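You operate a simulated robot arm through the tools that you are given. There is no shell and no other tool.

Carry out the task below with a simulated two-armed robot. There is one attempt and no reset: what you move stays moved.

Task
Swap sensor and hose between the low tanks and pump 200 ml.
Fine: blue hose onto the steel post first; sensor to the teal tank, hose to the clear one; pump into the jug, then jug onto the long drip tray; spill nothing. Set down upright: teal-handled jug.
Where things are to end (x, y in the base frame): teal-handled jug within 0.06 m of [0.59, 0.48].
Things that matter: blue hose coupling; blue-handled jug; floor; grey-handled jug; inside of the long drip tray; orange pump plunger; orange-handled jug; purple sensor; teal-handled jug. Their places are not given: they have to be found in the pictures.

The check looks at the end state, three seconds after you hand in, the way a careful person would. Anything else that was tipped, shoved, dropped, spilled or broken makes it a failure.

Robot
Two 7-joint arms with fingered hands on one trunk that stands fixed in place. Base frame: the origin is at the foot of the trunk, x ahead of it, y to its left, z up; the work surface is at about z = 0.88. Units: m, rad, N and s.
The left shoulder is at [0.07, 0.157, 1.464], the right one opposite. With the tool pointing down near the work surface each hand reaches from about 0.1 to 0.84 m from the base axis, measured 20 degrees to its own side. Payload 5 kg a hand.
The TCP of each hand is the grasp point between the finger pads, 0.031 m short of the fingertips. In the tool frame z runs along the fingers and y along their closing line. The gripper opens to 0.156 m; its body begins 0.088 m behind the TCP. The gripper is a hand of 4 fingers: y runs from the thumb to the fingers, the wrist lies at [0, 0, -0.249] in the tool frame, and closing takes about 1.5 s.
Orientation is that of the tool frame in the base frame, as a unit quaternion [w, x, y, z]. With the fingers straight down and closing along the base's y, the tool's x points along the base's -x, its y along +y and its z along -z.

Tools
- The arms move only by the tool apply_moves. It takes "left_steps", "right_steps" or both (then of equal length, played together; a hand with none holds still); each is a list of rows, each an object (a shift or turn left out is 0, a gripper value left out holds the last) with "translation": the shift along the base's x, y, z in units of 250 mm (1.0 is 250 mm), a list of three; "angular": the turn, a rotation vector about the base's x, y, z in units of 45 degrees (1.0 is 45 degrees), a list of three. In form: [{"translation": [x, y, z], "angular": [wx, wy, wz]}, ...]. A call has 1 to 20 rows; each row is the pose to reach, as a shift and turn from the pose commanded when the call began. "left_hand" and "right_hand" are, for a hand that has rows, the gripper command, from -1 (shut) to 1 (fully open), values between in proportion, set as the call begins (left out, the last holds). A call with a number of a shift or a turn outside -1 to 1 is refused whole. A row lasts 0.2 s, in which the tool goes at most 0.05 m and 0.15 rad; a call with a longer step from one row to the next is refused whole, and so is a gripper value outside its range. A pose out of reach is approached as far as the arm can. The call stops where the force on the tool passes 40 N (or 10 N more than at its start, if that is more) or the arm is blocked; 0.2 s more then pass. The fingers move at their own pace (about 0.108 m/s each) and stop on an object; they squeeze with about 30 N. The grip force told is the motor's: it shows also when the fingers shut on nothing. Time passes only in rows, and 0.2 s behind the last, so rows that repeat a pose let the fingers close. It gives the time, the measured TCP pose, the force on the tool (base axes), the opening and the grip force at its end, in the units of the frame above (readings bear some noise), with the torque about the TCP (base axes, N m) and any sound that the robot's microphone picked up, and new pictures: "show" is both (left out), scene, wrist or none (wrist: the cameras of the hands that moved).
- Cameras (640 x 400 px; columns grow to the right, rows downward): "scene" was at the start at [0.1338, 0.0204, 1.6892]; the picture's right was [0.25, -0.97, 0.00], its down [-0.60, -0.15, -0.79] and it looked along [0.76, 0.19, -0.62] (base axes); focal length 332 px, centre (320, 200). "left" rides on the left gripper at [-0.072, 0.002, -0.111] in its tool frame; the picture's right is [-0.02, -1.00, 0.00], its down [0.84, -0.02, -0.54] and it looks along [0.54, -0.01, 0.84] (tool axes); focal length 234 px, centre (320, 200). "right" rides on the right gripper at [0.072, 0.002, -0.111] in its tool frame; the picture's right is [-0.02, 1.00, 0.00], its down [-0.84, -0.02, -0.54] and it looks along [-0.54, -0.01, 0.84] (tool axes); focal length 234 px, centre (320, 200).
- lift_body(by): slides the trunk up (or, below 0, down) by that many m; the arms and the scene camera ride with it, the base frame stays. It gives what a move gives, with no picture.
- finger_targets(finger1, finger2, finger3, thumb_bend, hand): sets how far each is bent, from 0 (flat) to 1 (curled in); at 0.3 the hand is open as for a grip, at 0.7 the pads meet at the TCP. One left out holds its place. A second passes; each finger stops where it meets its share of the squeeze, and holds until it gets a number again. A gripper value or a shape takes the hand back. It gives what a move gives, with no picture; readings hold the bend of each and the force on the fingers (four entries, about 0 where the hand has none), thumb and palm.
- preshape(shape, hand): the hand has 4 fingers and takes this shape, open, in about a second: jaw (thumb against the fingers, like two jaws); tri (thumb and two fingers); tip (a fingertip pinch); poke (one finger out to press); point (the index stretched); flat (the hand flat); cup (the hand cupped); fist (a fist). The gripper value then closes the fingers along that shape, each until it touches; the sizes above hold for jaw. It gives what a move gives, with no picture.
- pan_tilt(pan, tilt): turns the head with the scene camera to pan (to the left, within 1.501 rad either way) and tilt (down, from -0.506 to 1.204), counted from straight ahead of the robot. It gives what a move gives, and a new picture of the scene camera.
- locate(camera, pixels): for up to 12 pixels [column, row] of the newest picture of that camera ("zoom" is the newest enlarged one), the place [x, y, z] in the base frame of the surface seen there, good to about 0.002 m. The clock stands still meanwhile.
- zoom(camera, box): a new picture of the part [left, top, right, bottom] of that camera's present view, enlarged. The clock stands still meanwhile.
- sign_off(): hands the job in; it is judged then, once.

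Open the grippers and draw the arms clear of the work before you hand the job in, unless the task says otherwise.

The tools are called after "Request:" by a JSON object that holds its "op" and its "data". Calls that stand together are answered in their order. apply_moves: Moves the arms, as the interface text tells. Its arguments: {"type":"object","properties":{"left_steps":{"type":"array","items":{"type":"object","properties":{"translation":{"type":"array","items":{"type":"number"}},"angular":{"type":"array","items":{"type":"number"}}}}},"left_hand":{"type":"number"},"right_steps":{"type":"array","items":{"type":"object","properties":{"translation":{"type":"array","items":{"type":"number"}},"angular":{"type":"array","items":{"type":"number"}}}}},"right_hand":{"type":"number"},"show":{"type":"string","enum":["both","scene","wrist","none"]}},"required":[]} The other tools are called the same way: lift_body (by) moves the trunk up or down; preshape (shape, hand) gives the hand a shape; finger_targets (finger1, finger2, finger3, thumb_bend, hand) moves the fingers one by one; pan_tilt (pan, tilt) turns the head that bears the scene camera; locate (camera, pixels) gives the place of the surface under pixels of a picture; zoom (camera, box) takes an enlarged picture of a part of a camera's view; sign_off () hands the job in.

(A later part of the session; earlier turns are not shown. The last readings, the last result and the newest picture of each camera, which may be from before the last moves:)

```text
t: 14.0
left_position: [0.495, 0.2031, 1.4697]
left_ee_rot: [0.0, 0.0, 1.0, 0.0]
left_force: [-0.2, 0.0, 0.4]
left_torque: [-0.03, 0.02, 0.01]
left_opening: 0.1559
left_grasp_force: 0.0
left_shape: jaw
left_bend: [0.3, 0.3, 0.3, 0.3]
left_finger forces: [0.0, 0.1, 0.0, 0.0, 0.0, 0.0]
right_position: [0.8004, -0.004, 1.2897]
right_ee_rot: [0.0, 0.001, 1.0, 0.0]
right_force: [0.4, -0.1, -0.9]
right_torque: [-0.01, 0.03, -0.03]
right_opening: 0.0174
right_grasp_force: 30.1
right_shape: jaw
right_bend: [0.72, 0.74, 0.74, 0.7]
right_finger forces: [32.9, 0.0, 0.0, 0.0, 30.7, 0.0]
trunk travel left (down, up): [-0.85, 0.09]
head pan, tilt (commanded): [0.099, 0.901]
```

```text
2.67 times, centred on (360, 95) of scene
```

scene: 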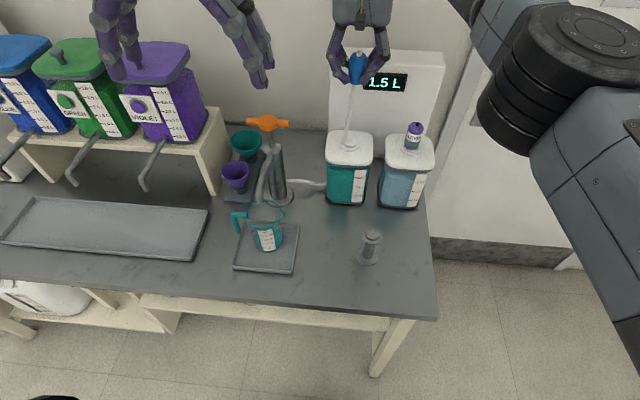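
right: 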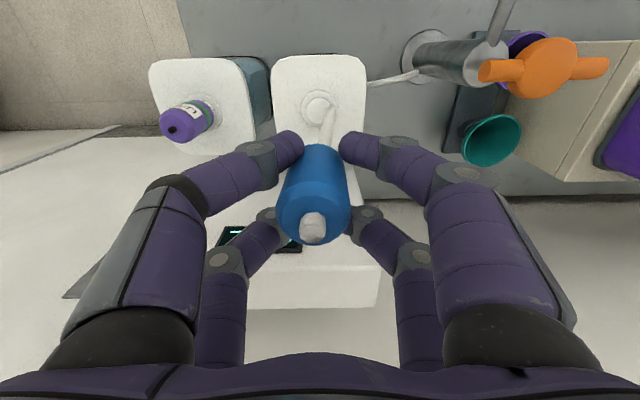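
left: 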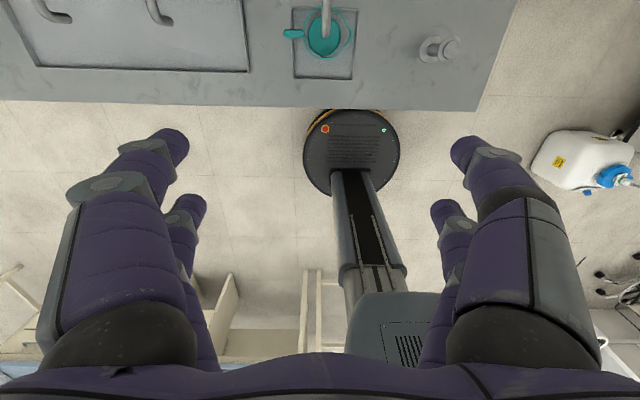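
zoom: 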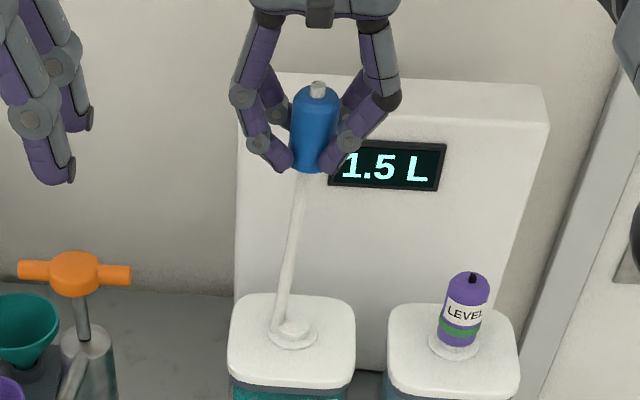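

The white line is the flexible hose that follows the coupling; it exerts almost no force. I carry the coupling toward the post, staying high.

Request:
{"op": "apply_moves", "data": {"right_steps": [{"translation": [-0.15, -0.047, 0]}, {"translation": [-0.31, -0.095, 0]}, {"translation": [-0.46, -0.142, 0]}, {"translation": [-0.62, -0.19, -0.06]}, {"translation": [-0.77, -0.237, -0.16]}, {"translation": [-0.922, -0.284, -0.28]}, {"translation": [-0.922, -0.284, -0.36]}, {"translation": [-0.922, -0.284, -0.36]}], "show": "both"}}

```text
t: 15.8
left_position: [0.4959, 0.2023, 1.4694]
left_ee_rot: [0.0, 0.001, 1.0, 0.0]
left_force: [-1.0, -0.7, -0.6]
left_torque: [-0.02, -0.01, 0.01]
left_opening: 0.1559
left_grasp_force: 0.1
left_shape: jaw
left_bend: [0.3, 0.3, 0.3, 0.3]
left_finger forces: [0.0, 0.1, 0.1, 0.1, 0.0, 0.0]
right_position: [0.5697, -0.0749, 1.2002]
right_ee_rot: [0.0, 0.001, 1.0, -0.001]
right_force: [-0.5, 1.2, -0.9]
right_torque: [0.01, 0.0, 0.02]
right_opening: 0.0173
right_grasp_force: 30.0
right_shape: jaw
right_bend: [0.72, 0.74, 0.74, 0.7]
right_finger forces: [33.4, 0.0, 0.0, 0.0, 30.8, 0.0]
trunk travel left (down, up): [-0.85, 0.09]
head pan, tilt (commanded): [0.099, 0.901]
```

scene: 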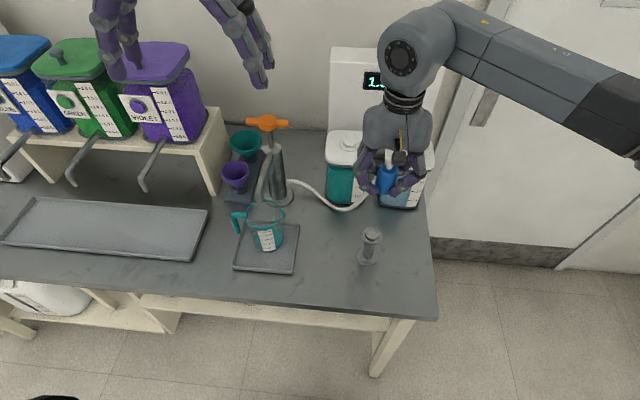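
right: 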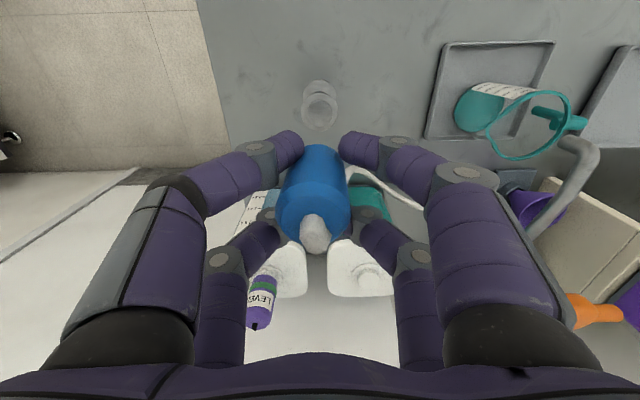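

The coupling now hangs above the post. I check that it is upright in the grip and locate its position versus the post.

Request:
{"op": "zoom", "data": {"camera": "right", "box": [240, 60, 400, 260]}}

Request:
{"op": "zoom", "data": {"camera": "scene", "box": [330, 120, 450, 280]}}

Request:
{"op": "locate", "data": {"camera": "right", "pixels": [[314, 230], [314, 215], [300, 215], [335, 215], [314, 160], [314, 150], [290, 215], [340, 215]]}}

```text
2.00 times, centred on (320, 160) of right
```

zoom: 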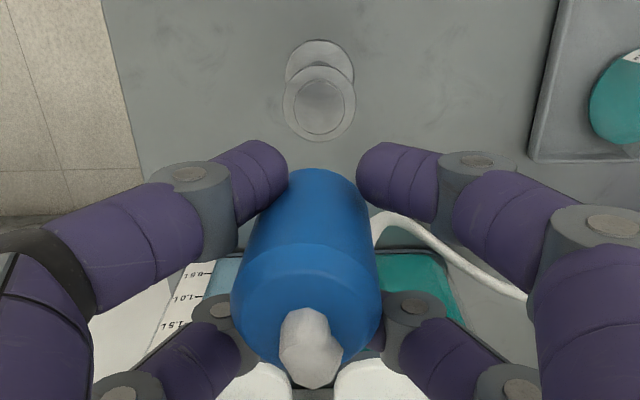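

```text
2.50 times, centred on (390, 200) of scene
```

zoom: 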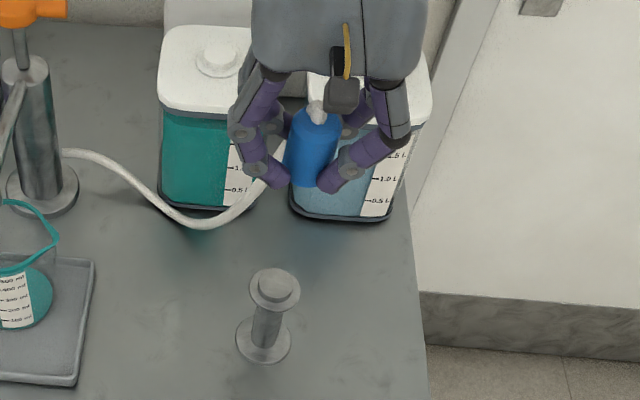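

```text
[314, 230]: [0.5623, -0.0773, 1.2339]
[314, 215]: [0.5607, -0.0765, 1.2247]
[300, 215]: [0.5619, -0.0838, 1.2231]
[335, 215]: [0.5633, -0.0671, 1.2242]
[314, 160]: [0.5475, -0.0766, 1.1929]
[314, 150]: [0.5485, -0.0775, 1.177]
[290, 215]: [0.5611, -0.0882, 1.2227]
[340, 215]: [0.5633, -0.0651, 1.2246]
```

The coupling is upright, about 1.5 mm off in y. I correct slightly and descend to just above the stub.

Request:
{"op": "apply_moves", "data": {"right_steps": [{"translation": [0.004, 0.006, -0.14]}, {"translation": [0.004, 0.006, -0.28]}, {"translation": [0.004, 0.006, -0.42]}, {"translation": [0.004, 0.006, -0.56]}, {"translation": [0.004, 0.006, -0.58]}, {"translation": [0.004, 0.006, -0.58]}], "show": "both"}}

Request:
{"op": "zoom", "data": {"camera": "scene", "box": [320, 180, 440, 280]}}

Request:
{"op": "zoom", "data": {"camera": "right", "box": [240, 60, 400, 260]}}

```text
t: 17.2
left_position: [0.4949, 0.2032, 1.469]
left_ee_rot: [0.0, -0.001, 1.0, 0.0]
left_force: [0.1, -0.9, 0.7]
left_torque: [0.01, 0.01, -0.02]
left_opening: 0.156
left_grasp_force: 0.0
left_shape: jaw
left_bend: [0.3, 0.3, 0.3, 0.3]
left_finger forces: [0.0, 0.0, 0.0, 0.0, 0.1, 0.0]
right_position: [0.5699, -0.0755, 1.0565]
right_ee_rot: [0.0, -0.001, 1.0, 0.0]
right_force: [-0.2, 0.8, -0.2]
right_torque: [0.01, -0.03, 0.03]
right_opening: 0.0174
right_grasp_force: 30.3
right_shape: jaw
right_bend: [0.72, 0.74, 0.74, 0.7]
right_finger forces: [33.4, 0.0, 0.0, 0.0, 31.4, 0.1]
trunk travel left (down, up): [-0.85, 0.09]
head pan, tilt (commanded): [0.099, 0.901]
```

scene: 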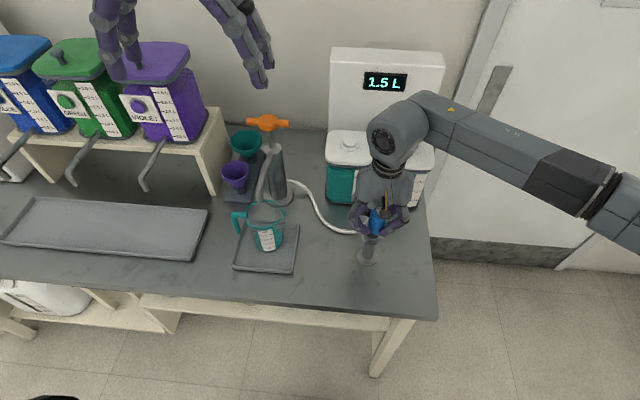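
right: 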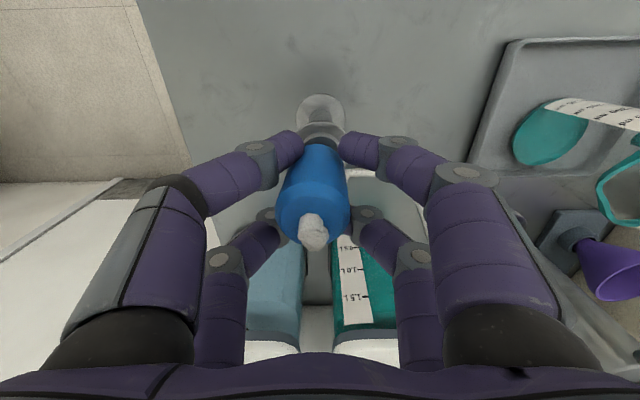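

```text
4.00 times, centred on (380, 230) of scene
```

zoom: 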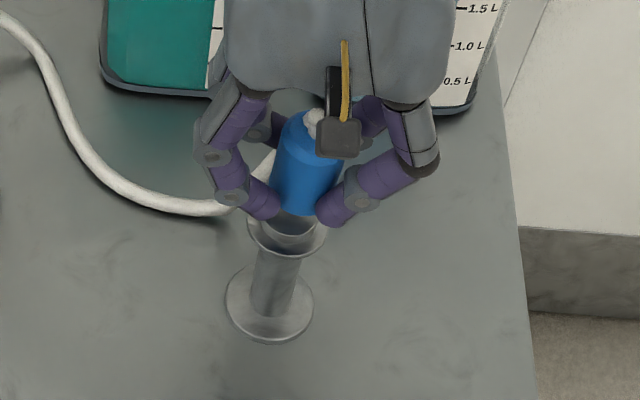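

```text
2.00 times, centred on (320, 160) of right
```

zoom: 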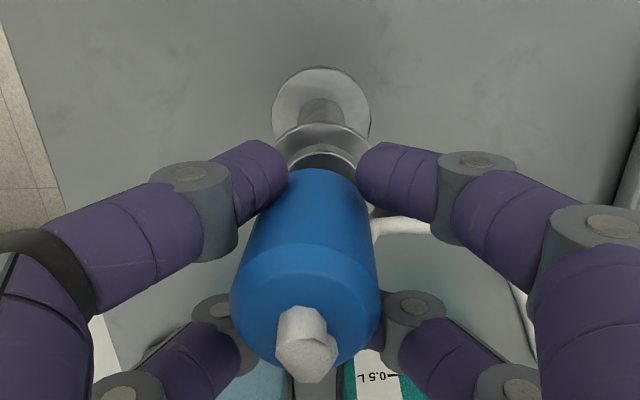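

I compare the coupling and post positions in this same view using locate.

Request:
{"op": "locate", "data": {"camera": "zoom", "pixels": [[250, 290], [365, 290], [300, 290], [240, 300], [375, 300], [310, 180], [325, 150], [290, 150], [358, 150], [325, 130], [325, 162], [305, 350]]}}

Request:
{"op": "locate", "data": {"camera": "scene", "pixels": [[371, 232], [375, 225], [370, 225], [380, 225], [376, 211], [372, 242], [363, 237], [381, 238]]}}

```text
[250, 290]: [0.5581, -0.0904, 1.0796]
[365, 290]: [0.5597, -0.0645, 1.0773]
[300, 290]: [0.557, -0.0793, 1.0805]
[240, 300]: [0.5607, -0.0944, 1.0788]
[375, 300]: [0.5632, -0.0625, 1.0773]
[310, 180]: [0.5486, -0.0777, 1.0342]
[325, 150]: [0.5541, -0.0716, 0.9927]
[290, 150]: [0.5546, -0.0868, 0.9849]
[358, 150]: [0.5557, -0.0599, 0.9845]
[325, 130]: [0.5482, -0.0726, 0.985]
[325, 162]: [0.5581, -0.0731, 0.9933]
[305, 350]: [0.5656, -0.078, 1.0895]
```

```text
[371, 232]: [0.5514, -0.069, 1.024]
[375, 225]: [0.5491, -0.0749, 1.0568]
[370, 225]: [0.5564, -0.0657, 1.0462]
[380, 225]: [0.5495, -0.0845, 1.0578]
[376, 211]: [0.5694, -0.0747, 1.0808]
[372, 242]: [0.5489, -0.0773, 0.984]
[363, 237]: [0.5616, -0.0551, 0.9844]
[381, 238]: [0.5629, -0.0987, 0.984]
```

Coupling centre reads about (0.5686, -0.0785) and the post (0.5693, -0.0748). I shift by (+1, +3.5) mm and lower a little, then recheck.

Request:
{"op": "apply_moves", "data": {"right_steps": [{"translation": [0.004, 0.014, 0]}, {"translation": [0.004, 0.014, 0]}], "show": "both"}}

Request:
{"op": "zoom", "data": {"camera": "right", "box": [270, 90, 370, 260]}}

Request:
{"op": "locate", "data": {"camera": "right", "pixels": [[285, 205], [343, 205], [280, 210], [348, 210], [314, 150], [322, 135], [304, 135], [340, 135], [322, 128], [312, 230]]}}

```text
t: 17.8
left_position: [0.4956, 0.2024, 1.4701]
left_ee_rot: [0.0, 0.0, 1.0, 0.0]
left_force: [-0.4, 0.0, 0.4]
left_torque: [0.0, 0.0, -0.03]
left_opening: 0.1561
left_grasp_force: 0.0
left_shape: jaw
left_bend: [0.3, 0.3, 0.3, 0.3]
left_finger forces: [0.1, 0.0, 0.1, 0.0, 0.0, 0.0]
right_position: [0.5707, -0.0718, 1.0558]
right_ee_rot: [0.001, 0.0, 1.0, 0.0]
right_force: [0.0, 0.1, -0.9]
right_torque: [-0.05, 0.01, -0.02]
right_opening: 0.0174
right_grasp_force: 30.1
right_shape: jaw
right_bend: [0.72, 0.74, 0.74, 0.7]
right_finger forces: [33.4, 0.1, 0.0, 0.1, 31.1, 0.0]
trunk travel left (down, up): [-0.85, 0.09]
head pan, tilt (commanded): [0.099, 0.901]
```

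scene: 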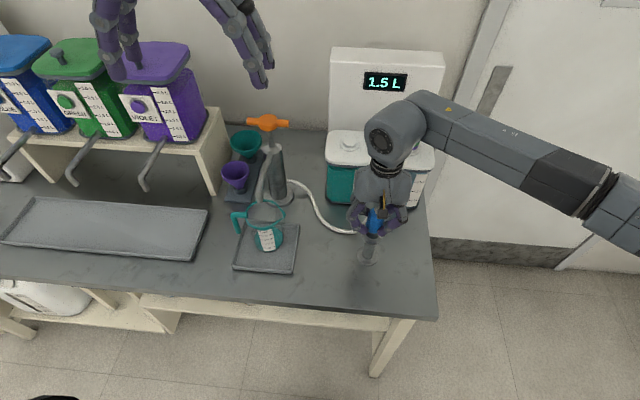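
right: 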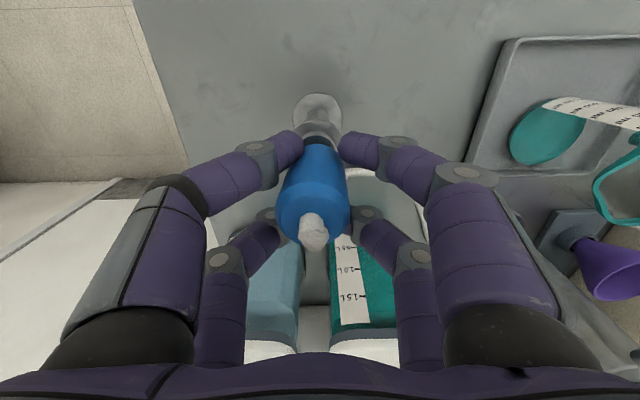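

```text
2.35 times, centred on (320, 175) of right
```

zoom: 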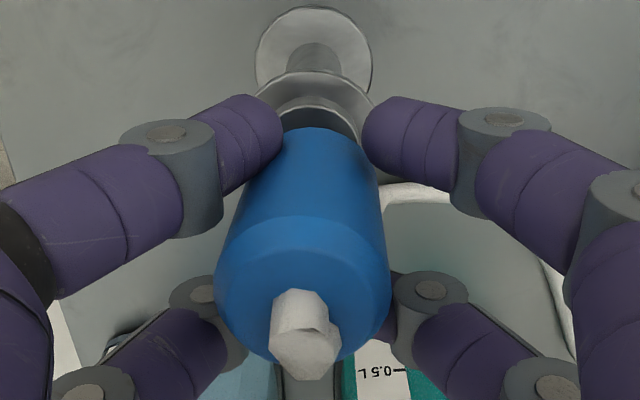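

```text
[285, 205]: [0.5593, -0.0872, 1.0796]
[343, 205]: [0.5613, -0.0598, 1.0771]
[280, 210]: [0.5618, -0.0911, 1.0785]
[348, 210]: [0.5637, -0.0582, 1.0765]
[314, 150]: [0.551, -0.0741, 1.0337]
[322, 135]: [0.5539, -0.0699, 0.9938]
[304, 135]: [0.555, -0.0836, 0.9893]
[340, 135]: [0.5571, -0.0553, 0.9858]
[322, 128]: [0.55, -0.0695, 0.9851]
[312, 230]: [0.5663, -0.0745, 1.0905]
```

I check tilt and alignment from the scene camera too.

Request:
{"op": "zoom", "data": {"camera": "scene", "box": [340, 195, 410, 270]}}

```text
5.33 times, centred on (375, 232) of scene
```

zoom: 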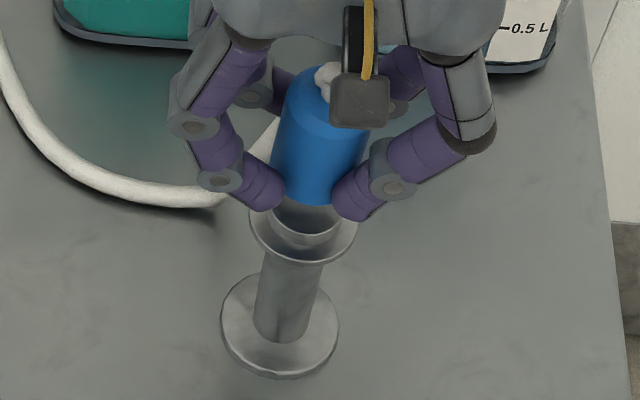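

From the scene view the coupling's axis lines up with the post's. I lower it gently in small rows until it seats.

Request:
{"op": "apply_moves", "data": {"right_steps": [{"translation": [0, 0, -0.03]}, {"translation": [0, 0, -0.05]}, {"translation": [0, 0, -0.065]}, {"translation": [0, 0, -0.08]}, {"translation": [0, 0, -0.09]}, {"translation": [0, 0, -0.1]}, {"translation": [0, 0, -0.108]}, {"translation": [0, 0, -0.108]}], "show": "both"}}

Request:
{"op": "zoom", "data": {"camera": "scene", "box": [340, 195, 410, 270]}}

```text
t: 19.6
left_position: [0.4943, 0.2029, 1.4696]
left_ee_rot: [0.0, 0.0, 1.0, 0.0]
left_force: [0.3, -0.1, 0.3]
left_torque: [0.02, -0.02, 0.02]
left_opening: 0.1561
left_grasp_force: 0.0
left_shape: jaw
left_bend: [0.3, 0.3, 0.3, 0.3]
left_finger forces: [0.0, 0.1, 0.1, 0.0, 0.1, 0.1]
right_position: [0.5718, -0.0715, 1.0298]
right_ee_rot: [0.0, 0.0, 1.0, 0.0]
right_force: [-0.5, -0.5, 1.1]
right_torque: [-0.05, 0.02, -0.01]
right_opening: 0.0172
right_grasp_force: 29.9
right_shape: jaw
right_bend: [0.72, 0.74, 0.74, 0.7]
right_finger forces: [33.6, 0.0, 0.0, 0.0, 31.6, 0.0]
trunk travel left (down, up): [-0.85, 0.09]
head pan, tilt (commanded): [0.099, 0.901]
```

scene: 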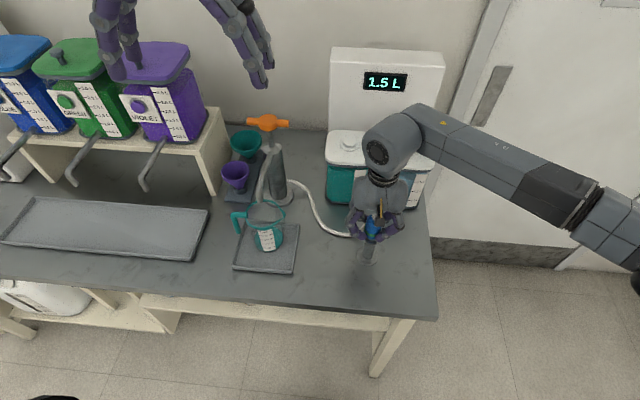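
right: 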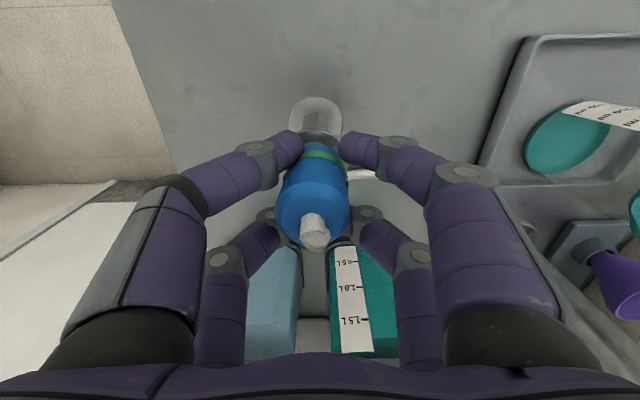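

```text
5.33 times, centred on (375, 232) of scene
```

zoom: 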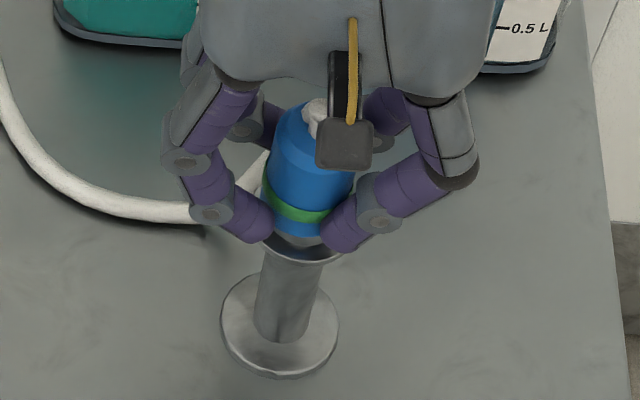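

The green band has lit up around the coupling, so it is seated on the post. I press 2 mm more to make sure, then open the hand.

Request:
{"op": "apply_moves", "data": {"right_steps": [{"translation": [0, 0, -0.004]}, {"translation": [0, 0, -0.008]}, {"translation": [0, 0, -0.008]}], "show": "none"}}

Request:
{"op": "apply_moves", "data": {"right_steps": [{"translation": [0, 0, 0]}, {"translation": [0, 0, 0]}, {"translation": [0, 0, 0]}, {"translation": [0, 0, 0]}], "right_hand": 0.2, "show": "both"}}

```text
t: 20.4
left_position: [0.4933, 0.2019, 1.4704]
left_ee_rot: [0.0, 0.0, 1.0, -0.001]
left_force: [-0.6, 1.2, 0.2]
left_torque: [0.01, 0.03, 0.0]
left_opening: 0.1559
left_grasp_force: 0.1
left_shape: jaw
left_bend: [0.3, 0.3, 0.3, 0.3]
left_finger forces: [0.0, 0.0, 0.0, 0.0, 0.1, 0.1]
right_position: [0.5716, -0.0715, 1.0288]
right_ee_rot: [0.001, -0.001, 1.0, 0.0]
right_force: [0.7, -1.2, 13.2]
right_torque: [-0.2, 0.2, 0.05]
right_opening: 0.0177
right_grasp_force: 30.2
right_shape: jaw
right_bend: [0.72, 0.74, 0.74, 0.7]
right_finger forces: [34.1, 0.1, 0.0, 0.1, 32.9, 0.0]
trunk travel left (down, up): [-0.85, 0.09]
head pan, tilt (commanded): [0.099, 0.901]
```

```text
t: 21.4
left_position: [0.4954, 0.2039, 1.4684]
left_ee_rot: [0.0, 0.001, 1.0, -0.001]
left_force: [-0.3, 0.5, 0.5]
left_torque: [-0.03, 0.0, 0.01]
left_opening: 0.1558
left_grasp_force: 0.0
left_shape: jaw
left_bend: [0.3, 0.3, 0.3, 0.3]
left_finger forces: [0.1, 0.0, 0.0, 0.0, 0.0, 0.0]
right_position: [0.5717, -0.0698, 1.0268]
right_ee_rot: [0.0, 0.0, 1.0, 0.0]
right_force: [0.5, 0.3, 0.4]
right_torque: [-0.04, 0.01, -0.01]
right_opening: 0.0932
right_grasp_force: 0.0
right_shape: jaw
right_bend: [0.32, 0.32, 0.32, 0.7]
right_finger forces: [0.0, 0.1, 0.1, 0.0, 0.0, 0.0]
trunk travel left (down, up): [-0.85, 0.09]
head pan, tilt (commanded): [0.099, 0.901]
```

scene: 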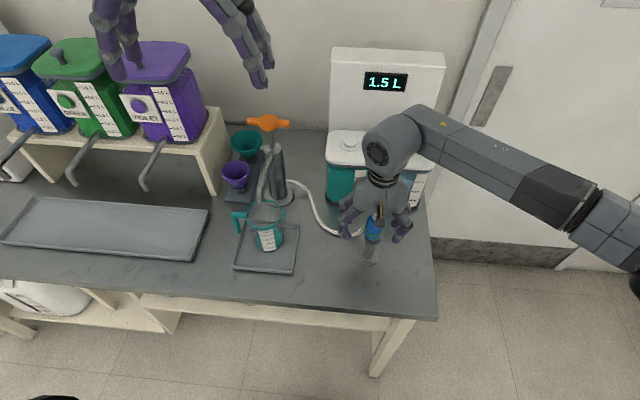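
right: 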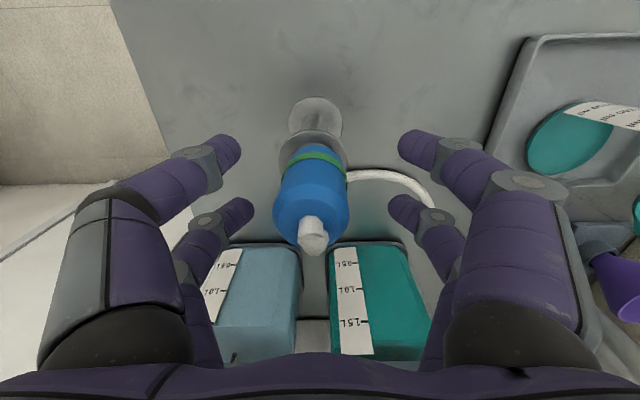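

The coupling stays on the post with its green band showing. I raise the hand and move to above the purple sensor.

Request:
{"op": "apply_moves", "data": {"right_steps": [{"translation": [0, 0, 0.19]}, {"translation": [0, 0, 0.38]}, {"translation": [0, 0, 0.57]}, {"translation": [0.05, -0.02, 0.74]}, {"translation": [0.2, -0.08, 0.775]}, {"translation": [0.35, -0.14, 0.775]}, {"translation": [0.5, -0.2, 0.775]}, {"translation": [0.65, -0.26, 0.775]}, {"translation": [0.8, -0.32, 0.775]}, {"translation": [0.914, -0.368, 0.775]}, {"translation": [0.914, -0.368, 0.775]}], "show": "both"}}

Request:
{"op": "zoom", "data": {"camera": "right", "box": [250, 50, 390, 190]}}

```text
t: 23.8
left_position: [0.4945, 0.2012, 1.4703]
left_ee_rot: [-0.001, 0.0, 1.0, 0.0]
left_force: [0.4, -0.9, 0.4]
left_torque: [-0.02, -0.02, 0.01]
left_opening: 0.1559
left_grasp_force: 0.1
left_shape: jaw
left_bend: [0.3, 0.3, 0.3, 0.3]
left_finger forces: [0.0, 0.0, 0.0, 0.0, 0.0, 0.0]
right_position: [0.8011, -0.1639, 1.2213]
right_ee_rot: [-0.001, -0.001, 1.0, 0.001]
right_force: [-0.8, 0.7, -0.2]
right_torque: [-0.01, -0.04, -0.02]
right_opening: 0.0929
right_grasp_force: 0.0
right_shape: jaw
right_bend: [0.32, 0.32, 0.32, 0.7]
right_finger forces: [0.0, 0.0, 0.1, 0.0, 0.1, 0.0]
trunk travel left (down, up): [-0.85, 0.09]
head pan, tilt (commanded): [0.099, 0.901]
```

scene: 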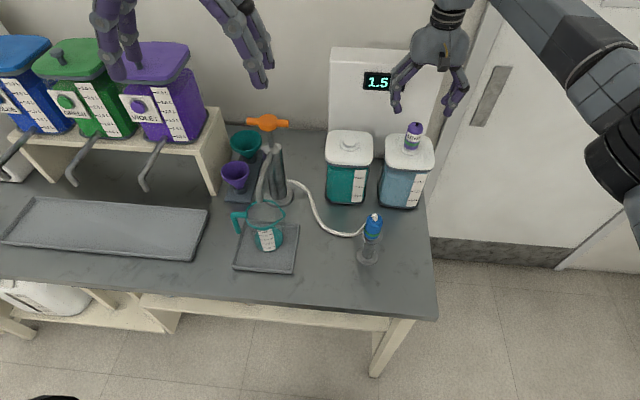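
right: 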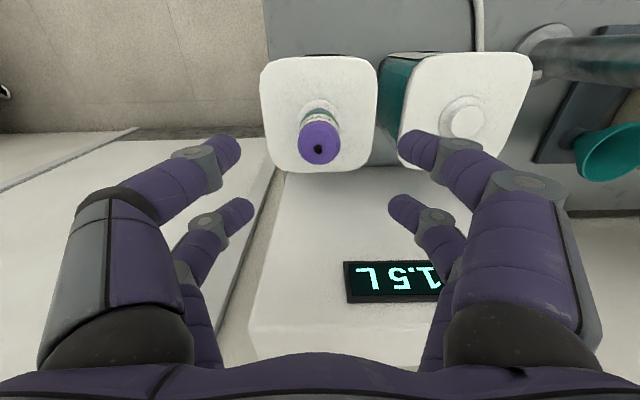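

```text
2.86 times, centred on (320, 120) of right
```

zoom: 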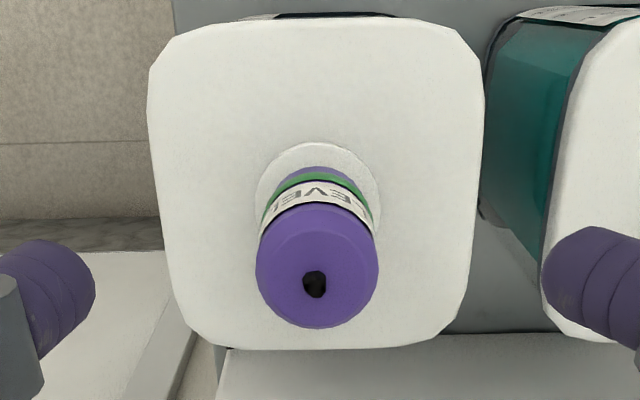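

I locate points on the clear tank's lid and sensor, and on the teal tank's bare port, to get their axes.

Request:
{"op": "locate", "data": {"camera": "right", "pixels": [[262, 115], [376, 115], [318, 60], [318, 168], [318, 135], [319, 125], [305, 140], [334, 140], [310, 140], [328, 140]]}}

Request:
{"op": "locate", "data": {"camera": "right", "pixels": [[467, 121], [455, 121], [478, 121], [467, 110], [467, 133], [444, 121], [489, 121], [466, 100], [467, 60], [420, 62], [520, 62]]}}

Request:
{"op": "zoom", "data": {"camera": "right", "box": [390, 50, 540, 180]}}

```text
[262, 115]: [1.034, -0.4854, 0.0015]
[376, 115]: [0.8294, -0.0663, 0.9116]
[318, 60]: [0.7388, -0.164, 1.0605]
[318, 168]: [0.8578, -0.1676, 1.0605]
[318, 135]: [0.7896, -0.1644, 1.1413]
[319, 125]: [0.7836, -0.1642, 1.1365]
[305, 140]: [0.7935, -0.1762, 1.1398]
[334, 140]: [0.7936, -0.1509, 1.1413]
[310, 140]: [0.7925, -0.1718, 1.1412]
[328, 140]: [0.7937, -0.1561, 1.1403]
```

```text
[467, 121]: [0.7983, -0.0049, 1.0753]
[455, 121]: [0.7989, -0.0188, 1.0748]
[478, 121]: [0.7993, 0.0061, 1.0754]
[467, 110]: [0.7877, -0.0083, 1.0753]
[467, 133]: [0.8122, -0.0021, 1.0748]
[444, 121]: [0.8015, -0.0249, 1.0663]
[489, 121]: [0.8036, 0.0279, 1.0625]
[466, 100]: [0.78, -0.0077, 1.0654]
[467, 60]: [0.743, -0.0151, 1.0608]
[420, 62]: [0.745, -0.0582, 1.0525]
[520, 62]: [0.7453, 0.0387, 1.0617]
```

```text
3.08 times, centred on (465, 115) of right
```

zoom: 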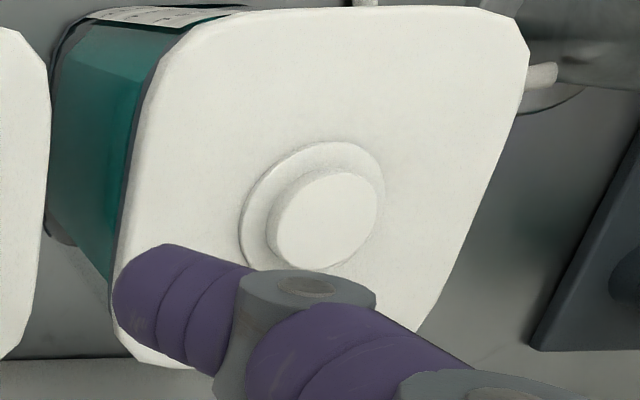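

I refine the lid edges of the clear tank for its centre.

Request:
{"op": "locate", "data": {"camera": "right", "pixels": [[265, 115], [374, 115], [268, 130], [372, 130], [264, 100], [375, 100], [318, 56], [318, 58], [318, 170], [318, 171], [302, 145], [337, 145]]}}

```text
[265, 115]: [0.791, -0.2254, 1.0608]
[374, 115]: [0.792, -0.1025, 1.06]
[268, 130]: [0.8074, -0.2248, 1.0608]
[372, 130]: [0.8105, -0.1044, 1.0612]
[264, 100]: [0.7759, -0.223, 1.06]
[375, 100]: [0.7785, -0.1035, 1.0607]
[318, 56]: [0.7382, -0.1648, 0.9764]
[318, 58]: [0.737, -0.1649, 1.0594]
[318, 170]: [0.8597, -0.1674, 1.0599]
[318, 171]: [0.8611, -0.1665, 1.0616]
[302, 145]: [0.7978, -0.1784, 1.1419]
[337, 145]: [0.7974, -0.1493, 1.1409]
```

Clear port axis is at (0.7995, -0.164), 0.160 m from the teal port. I descend around the sensor with a small offset to allow for the hand's closing bias.

Request:
{"op": "apply_moves", "data": {"right_steps": [{"translation": [0.008, 0.01, -0.12]}, {"translation": [0.008, 0.01, -0.24]}, {"translation": [0.008, 0.01, -0.36]}, {"translation": [0.008, 0.01, -0.439]}, {"translation": [0.008, 0.01, -0.439]}], "show": "wrist"}}

```text
t: 25.0
left_position: [0.4963, 0.202, 1.469]
left_ee_rot: [0.001, 0.0, 1.0, 0.001]
left_force: [0.4, -0.1, 0.1]
left_torque: [-0.01, 0.02, -0.06]
left_opening: 0.156
left_grasp_force: 0.1
left_shape: jaw
left_bend: [0.3, 0.3, 0.3, 0.3]
left_finger forces: [0.1, 0.1, 0.0, 0.0, 0.0, 0.0]
right_position: [0.8022, -0.1608, 1.1105]
right_ee_rot: [0.001, 0.001, 1.0, 0.0]
right_force: [-0.1, 0.3, 0.5]
right_torque: [0.02, 0.03, 0.02]
right_opening: 0.0932
right_grasp_force: 0.1
right_shape: jaw
right_bend: [0.32, 0.32, 0.32, 0.7]
right_finger forces: [0.1, 0.0, 0.1, 0.0, 0.1, 0.1]
trunk travel left (down, up): [-0.85, 0.09]
head pan, tilt (commanded): [0.099, 0.901]
```

right: 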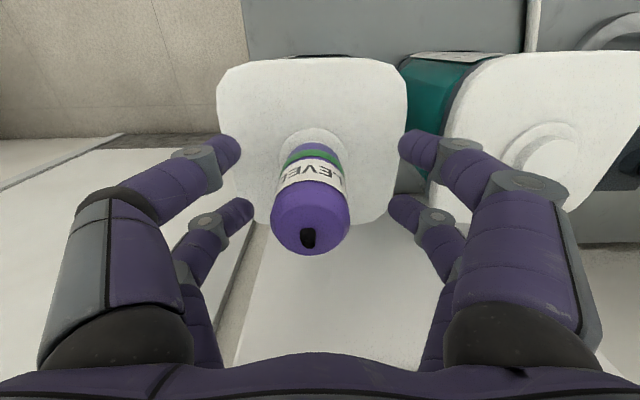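

The sensor stands between the digits at (312,205). I close on it.

Request:
{"op": "apply_moves", "data": {"right_steps": [{"translation": [0, 0, 0]}, {"translation": [0, 0, 0]}, {"translation": [0, 0, 0]}, {"translation": [0, 0, 0]}, {"translation": [0, 0, 0]}, {"translation": [0, 0, 0]}, {"translation": [0, 0, 0]}], "right_hand": -1, "show": "wrist"}}

```text
t: 26.6
left_position: [0.4971, 0.2026, 1.4688]
left_ee_rot: [0.0, 0.0, 1.0, 0.001]
left_force: [0.5, 0.6, 1.0]
left_torque: [-0.01, -0.01, 0.04]
left_opening: 0.1559
left_grasp_force: 0.0
left_shape: jaw
left_bend: [0.3, 0.3, 0.3, 0.3]
left_finger forces: [0.1, 0.1, 0.0, 0.1, 0.0, 0.0]
right_position: [0.8026, -0.1585, 1.1106]
right_ee_rot: [0.0, 0.0, 1.0, 0.0]
right_force: [-1.8, 4.4, -1.9]
right_torque: [-0.01, 0.14, -0.31]
right_opening: 0.0196
right_grasp_force: 30.6
right_shape: jaw
right_bend: [0.72, 0.72, 0.74, 0.71]
right_finger forces: [30.1, 0.0, 0.0, 0.0, 31.5, 0.0]
trunk travel left (down, up): [-0.85, 0.09]
head pan, tilt (commanded): [0.099, 0.901]
```

right: 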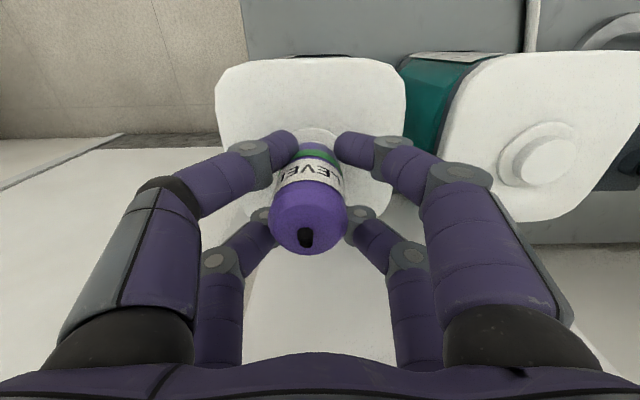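

Gripped. I lift the sensor straight up 0.15 m and look at what hangs below it.

Request:
{"op": "apply_moves", "data": {"right_steps": [{"translation": [0, 0, 0.06]}, {"translation": [0, 0, 0.14]}, {"translation": [0, 0, 0.24]}, {"translation": [0, 0, 0.36]}, {"translation": [0, 0, 0.48]}, {"translation": [0, 0, 0.6]}, {"translation": [0, 0, 0.6]}], "show": "both"}}

Request:
{"op": "zoom", "data": {"camera": "scene", "box": [370, 40, 470, 170]}}

Request:
{"op": "zoom", "data": {"camera": "right", "box": [240, 60, 400, 260]}}

```text
t: 28.2
left_position: [0.4963, 0.2023, 1.4692]
left_ee_rot: [-0.001, 0.001, 1.0, 0.0]
left_force: [-0.2, 1.0, -0.4]
left_torque: [-0.01, 0.0, 0.02]
left_opening: 0.1556
left_grasp_force: 0.0
left_shape: jaw
left_bend: [0.3, 0.3, 0.3, 0.3]
left_finger forces: [0.0, 0.0, 0.1, 0.1, 0.1, 0.0]
right_position: [0.8016, -0.1609, 1.2613]
right_ee_rot: [-0.001, 0.0, 1.0, 0.0]
right_force: [1.9, 0.6, -0.8]
right_torque: [0.0, 0.03, -0.01]
right_opening: 0.0186
right_grasp_force: 29.5
right_shape: jaw
right_bend: [0.71, 0.72, 0.74, 0.7]
right_finger forces: [29.7, 0.1, 0.0, 0.1, 33.2, 0.0]
trunk travel left (down, up): [-0.85, 0.09]
head pan, tilt (commanded): [0.099, 0.901]
```

scene: 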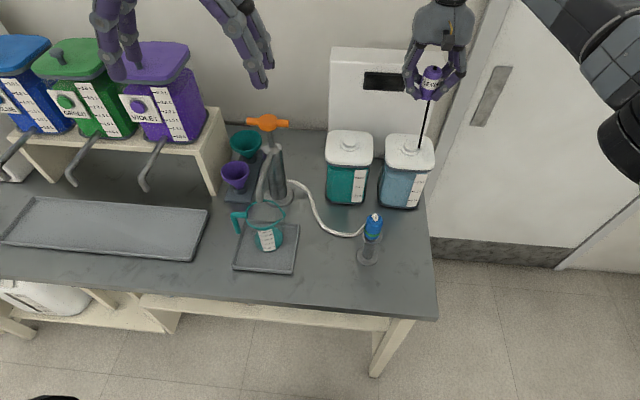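
right: 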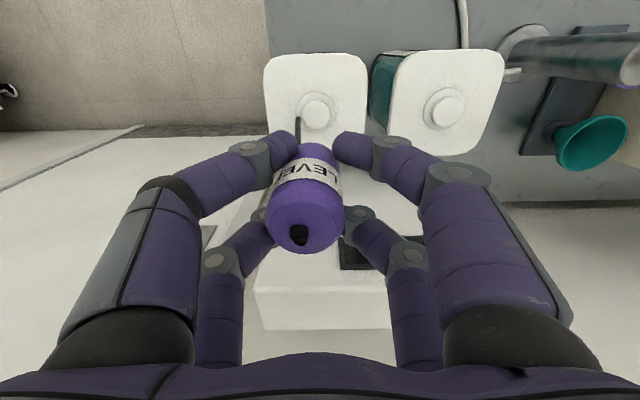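

```text
3.08 times, centred on (420, 105) of scene
```

zoom: 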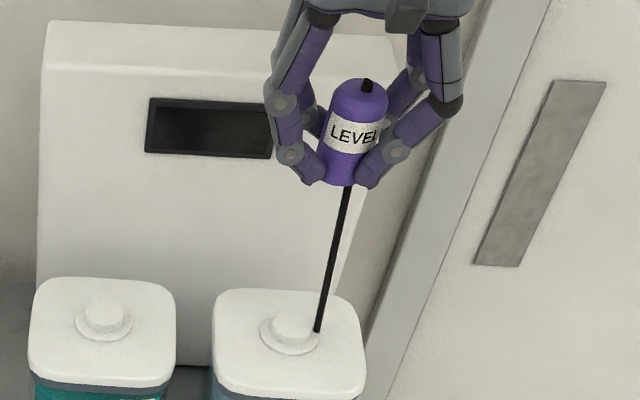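

```text
2.00 times, centred on (320, 160) of right
```

zoom: 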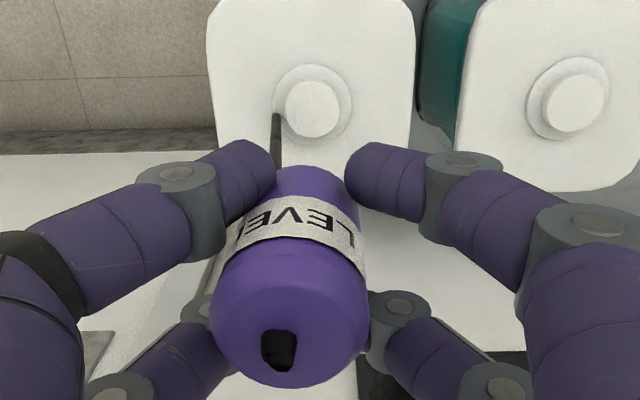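

The display went blank as the sensor left its port; the black line is its thin cable. I measure the sensor's offset in the hand.

Request:
{"op": "locate", "data": {"camera": "zoom", "pixels": [[222, 310], [358, 310], [290, 310], [230, 270], [354, 270], [290, 290], [300, 240], [305, 200], [305, 185], [278, 350], [340, 200], [270, 200]]}}

Request:
{"op": "locate", "data": {"camera": "scene", "pixels": [[431, 84], [426, 84], [436, 84], [431, 94], [433, 72], [426, 95], [435, 94]]}}

```text
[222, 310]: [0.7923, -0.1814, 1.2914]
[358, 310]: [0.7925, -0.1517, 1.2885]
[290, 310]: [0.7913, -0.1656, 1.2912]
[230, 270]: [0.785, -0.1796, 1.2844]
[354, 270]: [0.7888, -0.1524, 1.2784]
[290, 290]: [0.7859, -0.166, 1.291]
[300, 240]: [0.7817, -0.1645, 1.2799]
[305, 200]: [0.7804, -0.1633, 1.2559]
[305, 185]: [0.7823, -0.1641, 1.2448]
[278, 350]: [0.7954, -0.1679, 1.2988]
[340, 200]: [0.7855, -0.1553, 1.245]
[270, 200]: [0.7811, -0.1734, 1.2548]
```

```text
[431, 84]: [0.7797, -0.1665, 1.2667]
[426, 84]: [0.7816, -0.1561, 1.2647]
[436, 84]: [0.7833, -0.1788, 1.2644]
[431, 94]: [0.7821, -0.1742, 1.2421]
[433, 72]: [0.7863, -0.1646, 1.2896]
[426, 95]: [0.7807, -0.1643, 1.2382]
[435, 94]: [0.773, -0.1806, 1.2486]
```

The sensor's axis is at (0.7993, -0.1667) in the hand. I carry it over the teal port and lower to a hand's breadth above it for a check.

Request:
{"op": "apply_moves", "data": {"right_steps": [{"translation": [0.003, 0.16, 0]}, {"translation": [0.003, 0.32, 0]}, {"translation": [0.003, 0.48, 0]}, {"translation": [0.003, 0.651, 0]}, {"translation": [0.003, 0.651, -0.15]}, {"translation": [0.003, 0.651, -0.3]}, {"translation": [0.003, 0.651, -0.44]}, {"translation": [0.003, 0.651, -0.44]}], "show": "both"}}

Request:
{"op": "zoom", "data": {"camera": "right", "box": [240, 60, 400, 260]}}

Request:
{"op": "zoom", "data": {"camera": "scene", "box": [310, 80, 400, 180]}}

```text
t: 30.0
left_position: [0.4948, 0.2037, 1.4704]
left_ee_rot: [0.0, 0.0, 1.0, -0.001]
left_force: [-0.2, -0.3, 0.0]
left_torque: [0.03, -0.02, -0.01]
left_opening: 0.156
left_grasp_force: 0.0
left_shape: jaw
left_bend: [0.3, 0.3, 0.3, 0.3]
left_finger forces: [0.0, 0.1, 0.0, 0.0, 0.1, 0.1]
right_position: [0.8029, 0.0053, 1.15]
right_ee_rot: [0.001, 0.001, 1.0, 0.0]
right_force: [1.2, 0.5, -1.8]
right_torque: [-0.02, -0.02, 0.0]
right_opening: 0.0183
right_grasp_force: 30.2
right_shape: jaw
right_bend: [0.71, 0.72, 0.74, 0.7]
right_finger forces: [29.9, 0.0, 0.0, 0.0, 33.3, 0.1]
trunk travel left (down, up): [-0.85, 0.09]
head pan, tilt (commanded): [0.099, 0.901]
```

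scene: 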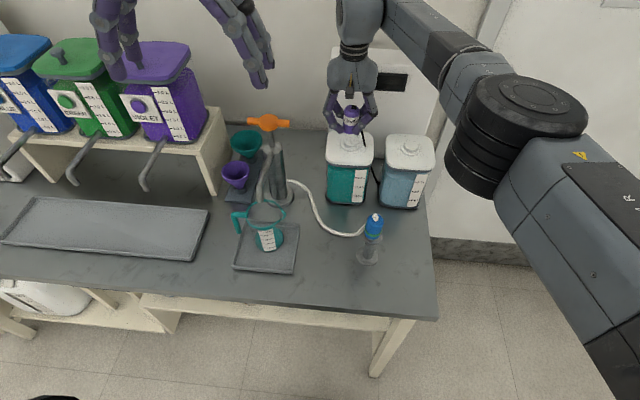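
right: 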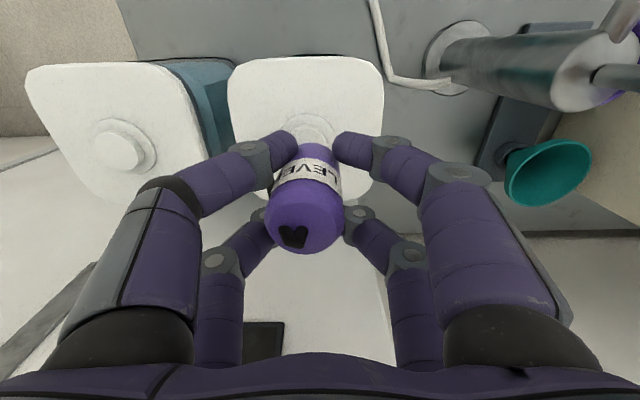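

```text
2.00 times, centred on (320, 160) of right
```

zoom: 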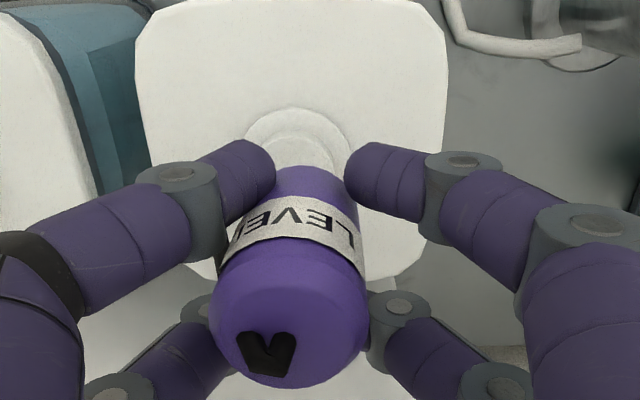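

```text
4.00 times, centred on (355, 130) of scene
```

zoom: 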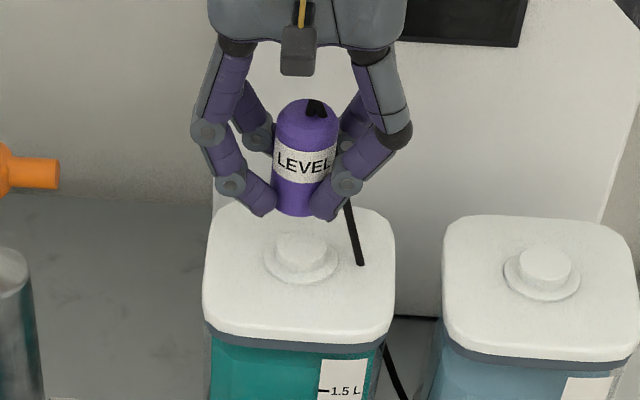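

I measure the sensor against the teal lid and port in this view.

Request:
{"op": "locate", "data": {"camera": "right", "pixels": [[271, 215], [339, 215], [276, 195], [337, 195], [312, 170], [300, 175], [330, 175], [232, 115], [380, 115], [308, 60], [297, 125], [320, 125]]}}

Request:
{"op": "locate", "data": {"camera": "scene", "pixels": [[350, 120], [343, 120], [358, 120], [348, 131], [352, 112], [349, 142], [344, 144], [355, 144], [337, 144], [364, 144], [333, 150], [371, 150]]}}

```text
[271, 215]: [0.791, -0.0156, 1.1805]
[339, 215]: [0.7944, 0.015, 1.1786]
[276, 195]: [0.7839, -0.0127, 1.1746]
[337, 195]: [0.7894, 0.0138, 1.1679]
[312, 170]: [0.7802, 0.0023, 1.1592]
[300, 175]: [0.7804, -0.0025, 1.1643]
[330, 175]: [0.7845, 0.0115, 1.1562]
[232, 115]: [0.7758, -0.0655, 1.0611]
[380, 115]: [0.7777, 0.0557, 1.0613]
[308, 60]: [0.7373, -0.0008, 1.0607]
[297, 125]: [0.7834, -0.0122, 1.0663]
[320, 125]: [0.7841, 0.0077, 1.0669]
```

```text
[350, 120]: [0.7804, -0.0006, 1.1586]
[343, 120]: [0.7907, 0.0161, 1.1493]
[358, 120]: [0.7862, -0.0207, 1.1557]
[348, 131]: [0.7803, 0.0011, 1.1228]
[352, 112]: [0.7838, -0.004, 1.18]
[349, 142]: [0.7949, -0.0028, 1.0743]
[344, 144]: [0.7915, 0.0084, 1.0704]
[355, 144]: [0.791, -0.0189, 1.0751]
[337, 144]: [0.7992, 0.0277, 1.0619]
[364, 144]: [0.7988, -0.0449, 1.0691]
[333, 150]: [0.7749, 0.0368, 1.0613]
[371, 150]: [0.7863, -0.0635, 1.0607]
```

In this view the sensor is about 4 mm too far in +y relative to the port. I shift it and check again.

Request:
{"op": "apply_moves", "data": {"right_steps": [{"translation": [0, -0.015, 0]}, {"translation": [0, -0.015, -0.04]}, {"translation": [0, -0.015, -0.04]}], "show": "both"}}

Request:
{"op": "zoom", "data": {"camera": "right", "box": [240, 60, 400, 260]}}

Request:
{"op": "zoom", "data": {"camera": "scene", "box": [310, 90, 390, 170]}}

```text
t: 30.8
left_position: [0.4952, 0.202, 1.4698]
left_ee_rot: [0.001, 0.0, 1.0, 0.001]
left_force: [0.6, -0.3, 0.5]
left_torque: [0.0, -0.01, -0.01]
left_opening: 0.1558
left_grasp_force: 0.1
left_shape: jaw
left_bend: [0.3, 0.3, 0.3, 0.3]
left_finger forces: [0.0, 0.0, 0.1, 0.0, 0.0, 0.0]
right_position: [0.8036, 0.0013, 1.1395]
right_ee_rot: [0.0, -0.001, 1.0, 0.001]
right_force: [0.4, 0.4, -0.9]
right_torque: [0.03, 0.01, -0.05]
right_opening: 0.0186
right_grasp_force: 30.2
right_shape: jaw
right_bend: [0.71, 0.72, 0.74, 0.7]
right_finger forces: [29.7, 0.0, 0.0, 0.0, 33.4, 0.1]
trunk travel left (down, up): [-0.85, 0.09]
head pan, tilt (commanded): [0.099, 0.901]
```

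scene: 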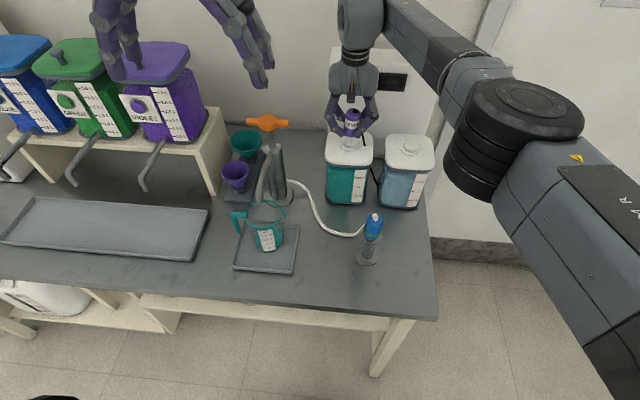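
right: 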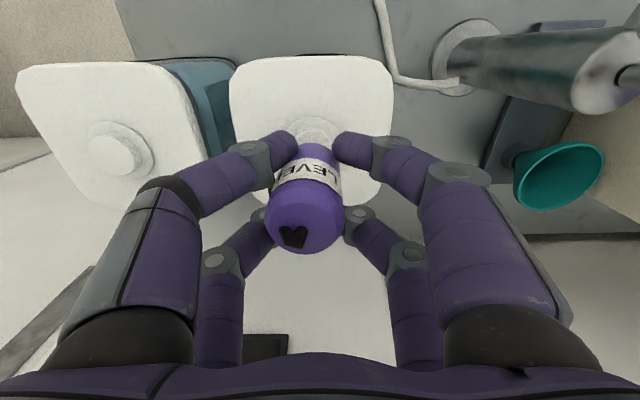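

```text
2.00 times, centred on (320, 160) of right
```

zoom: 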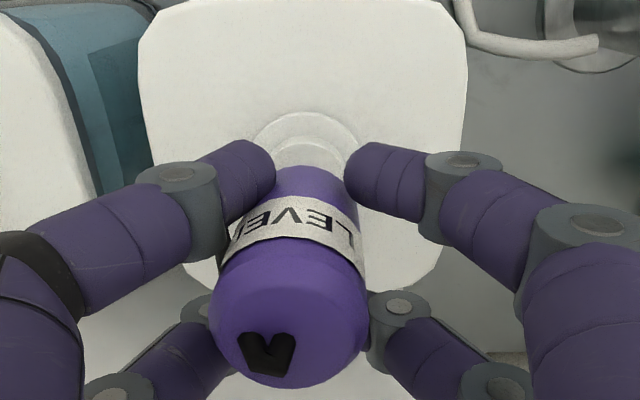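

```text
5.00 times, centred on (350, 130) of scene
```

zoom: 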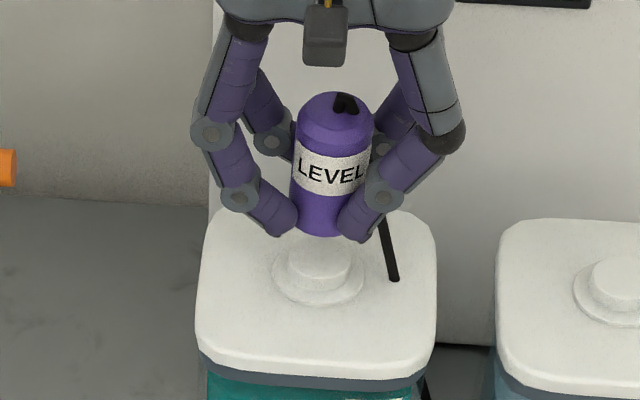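

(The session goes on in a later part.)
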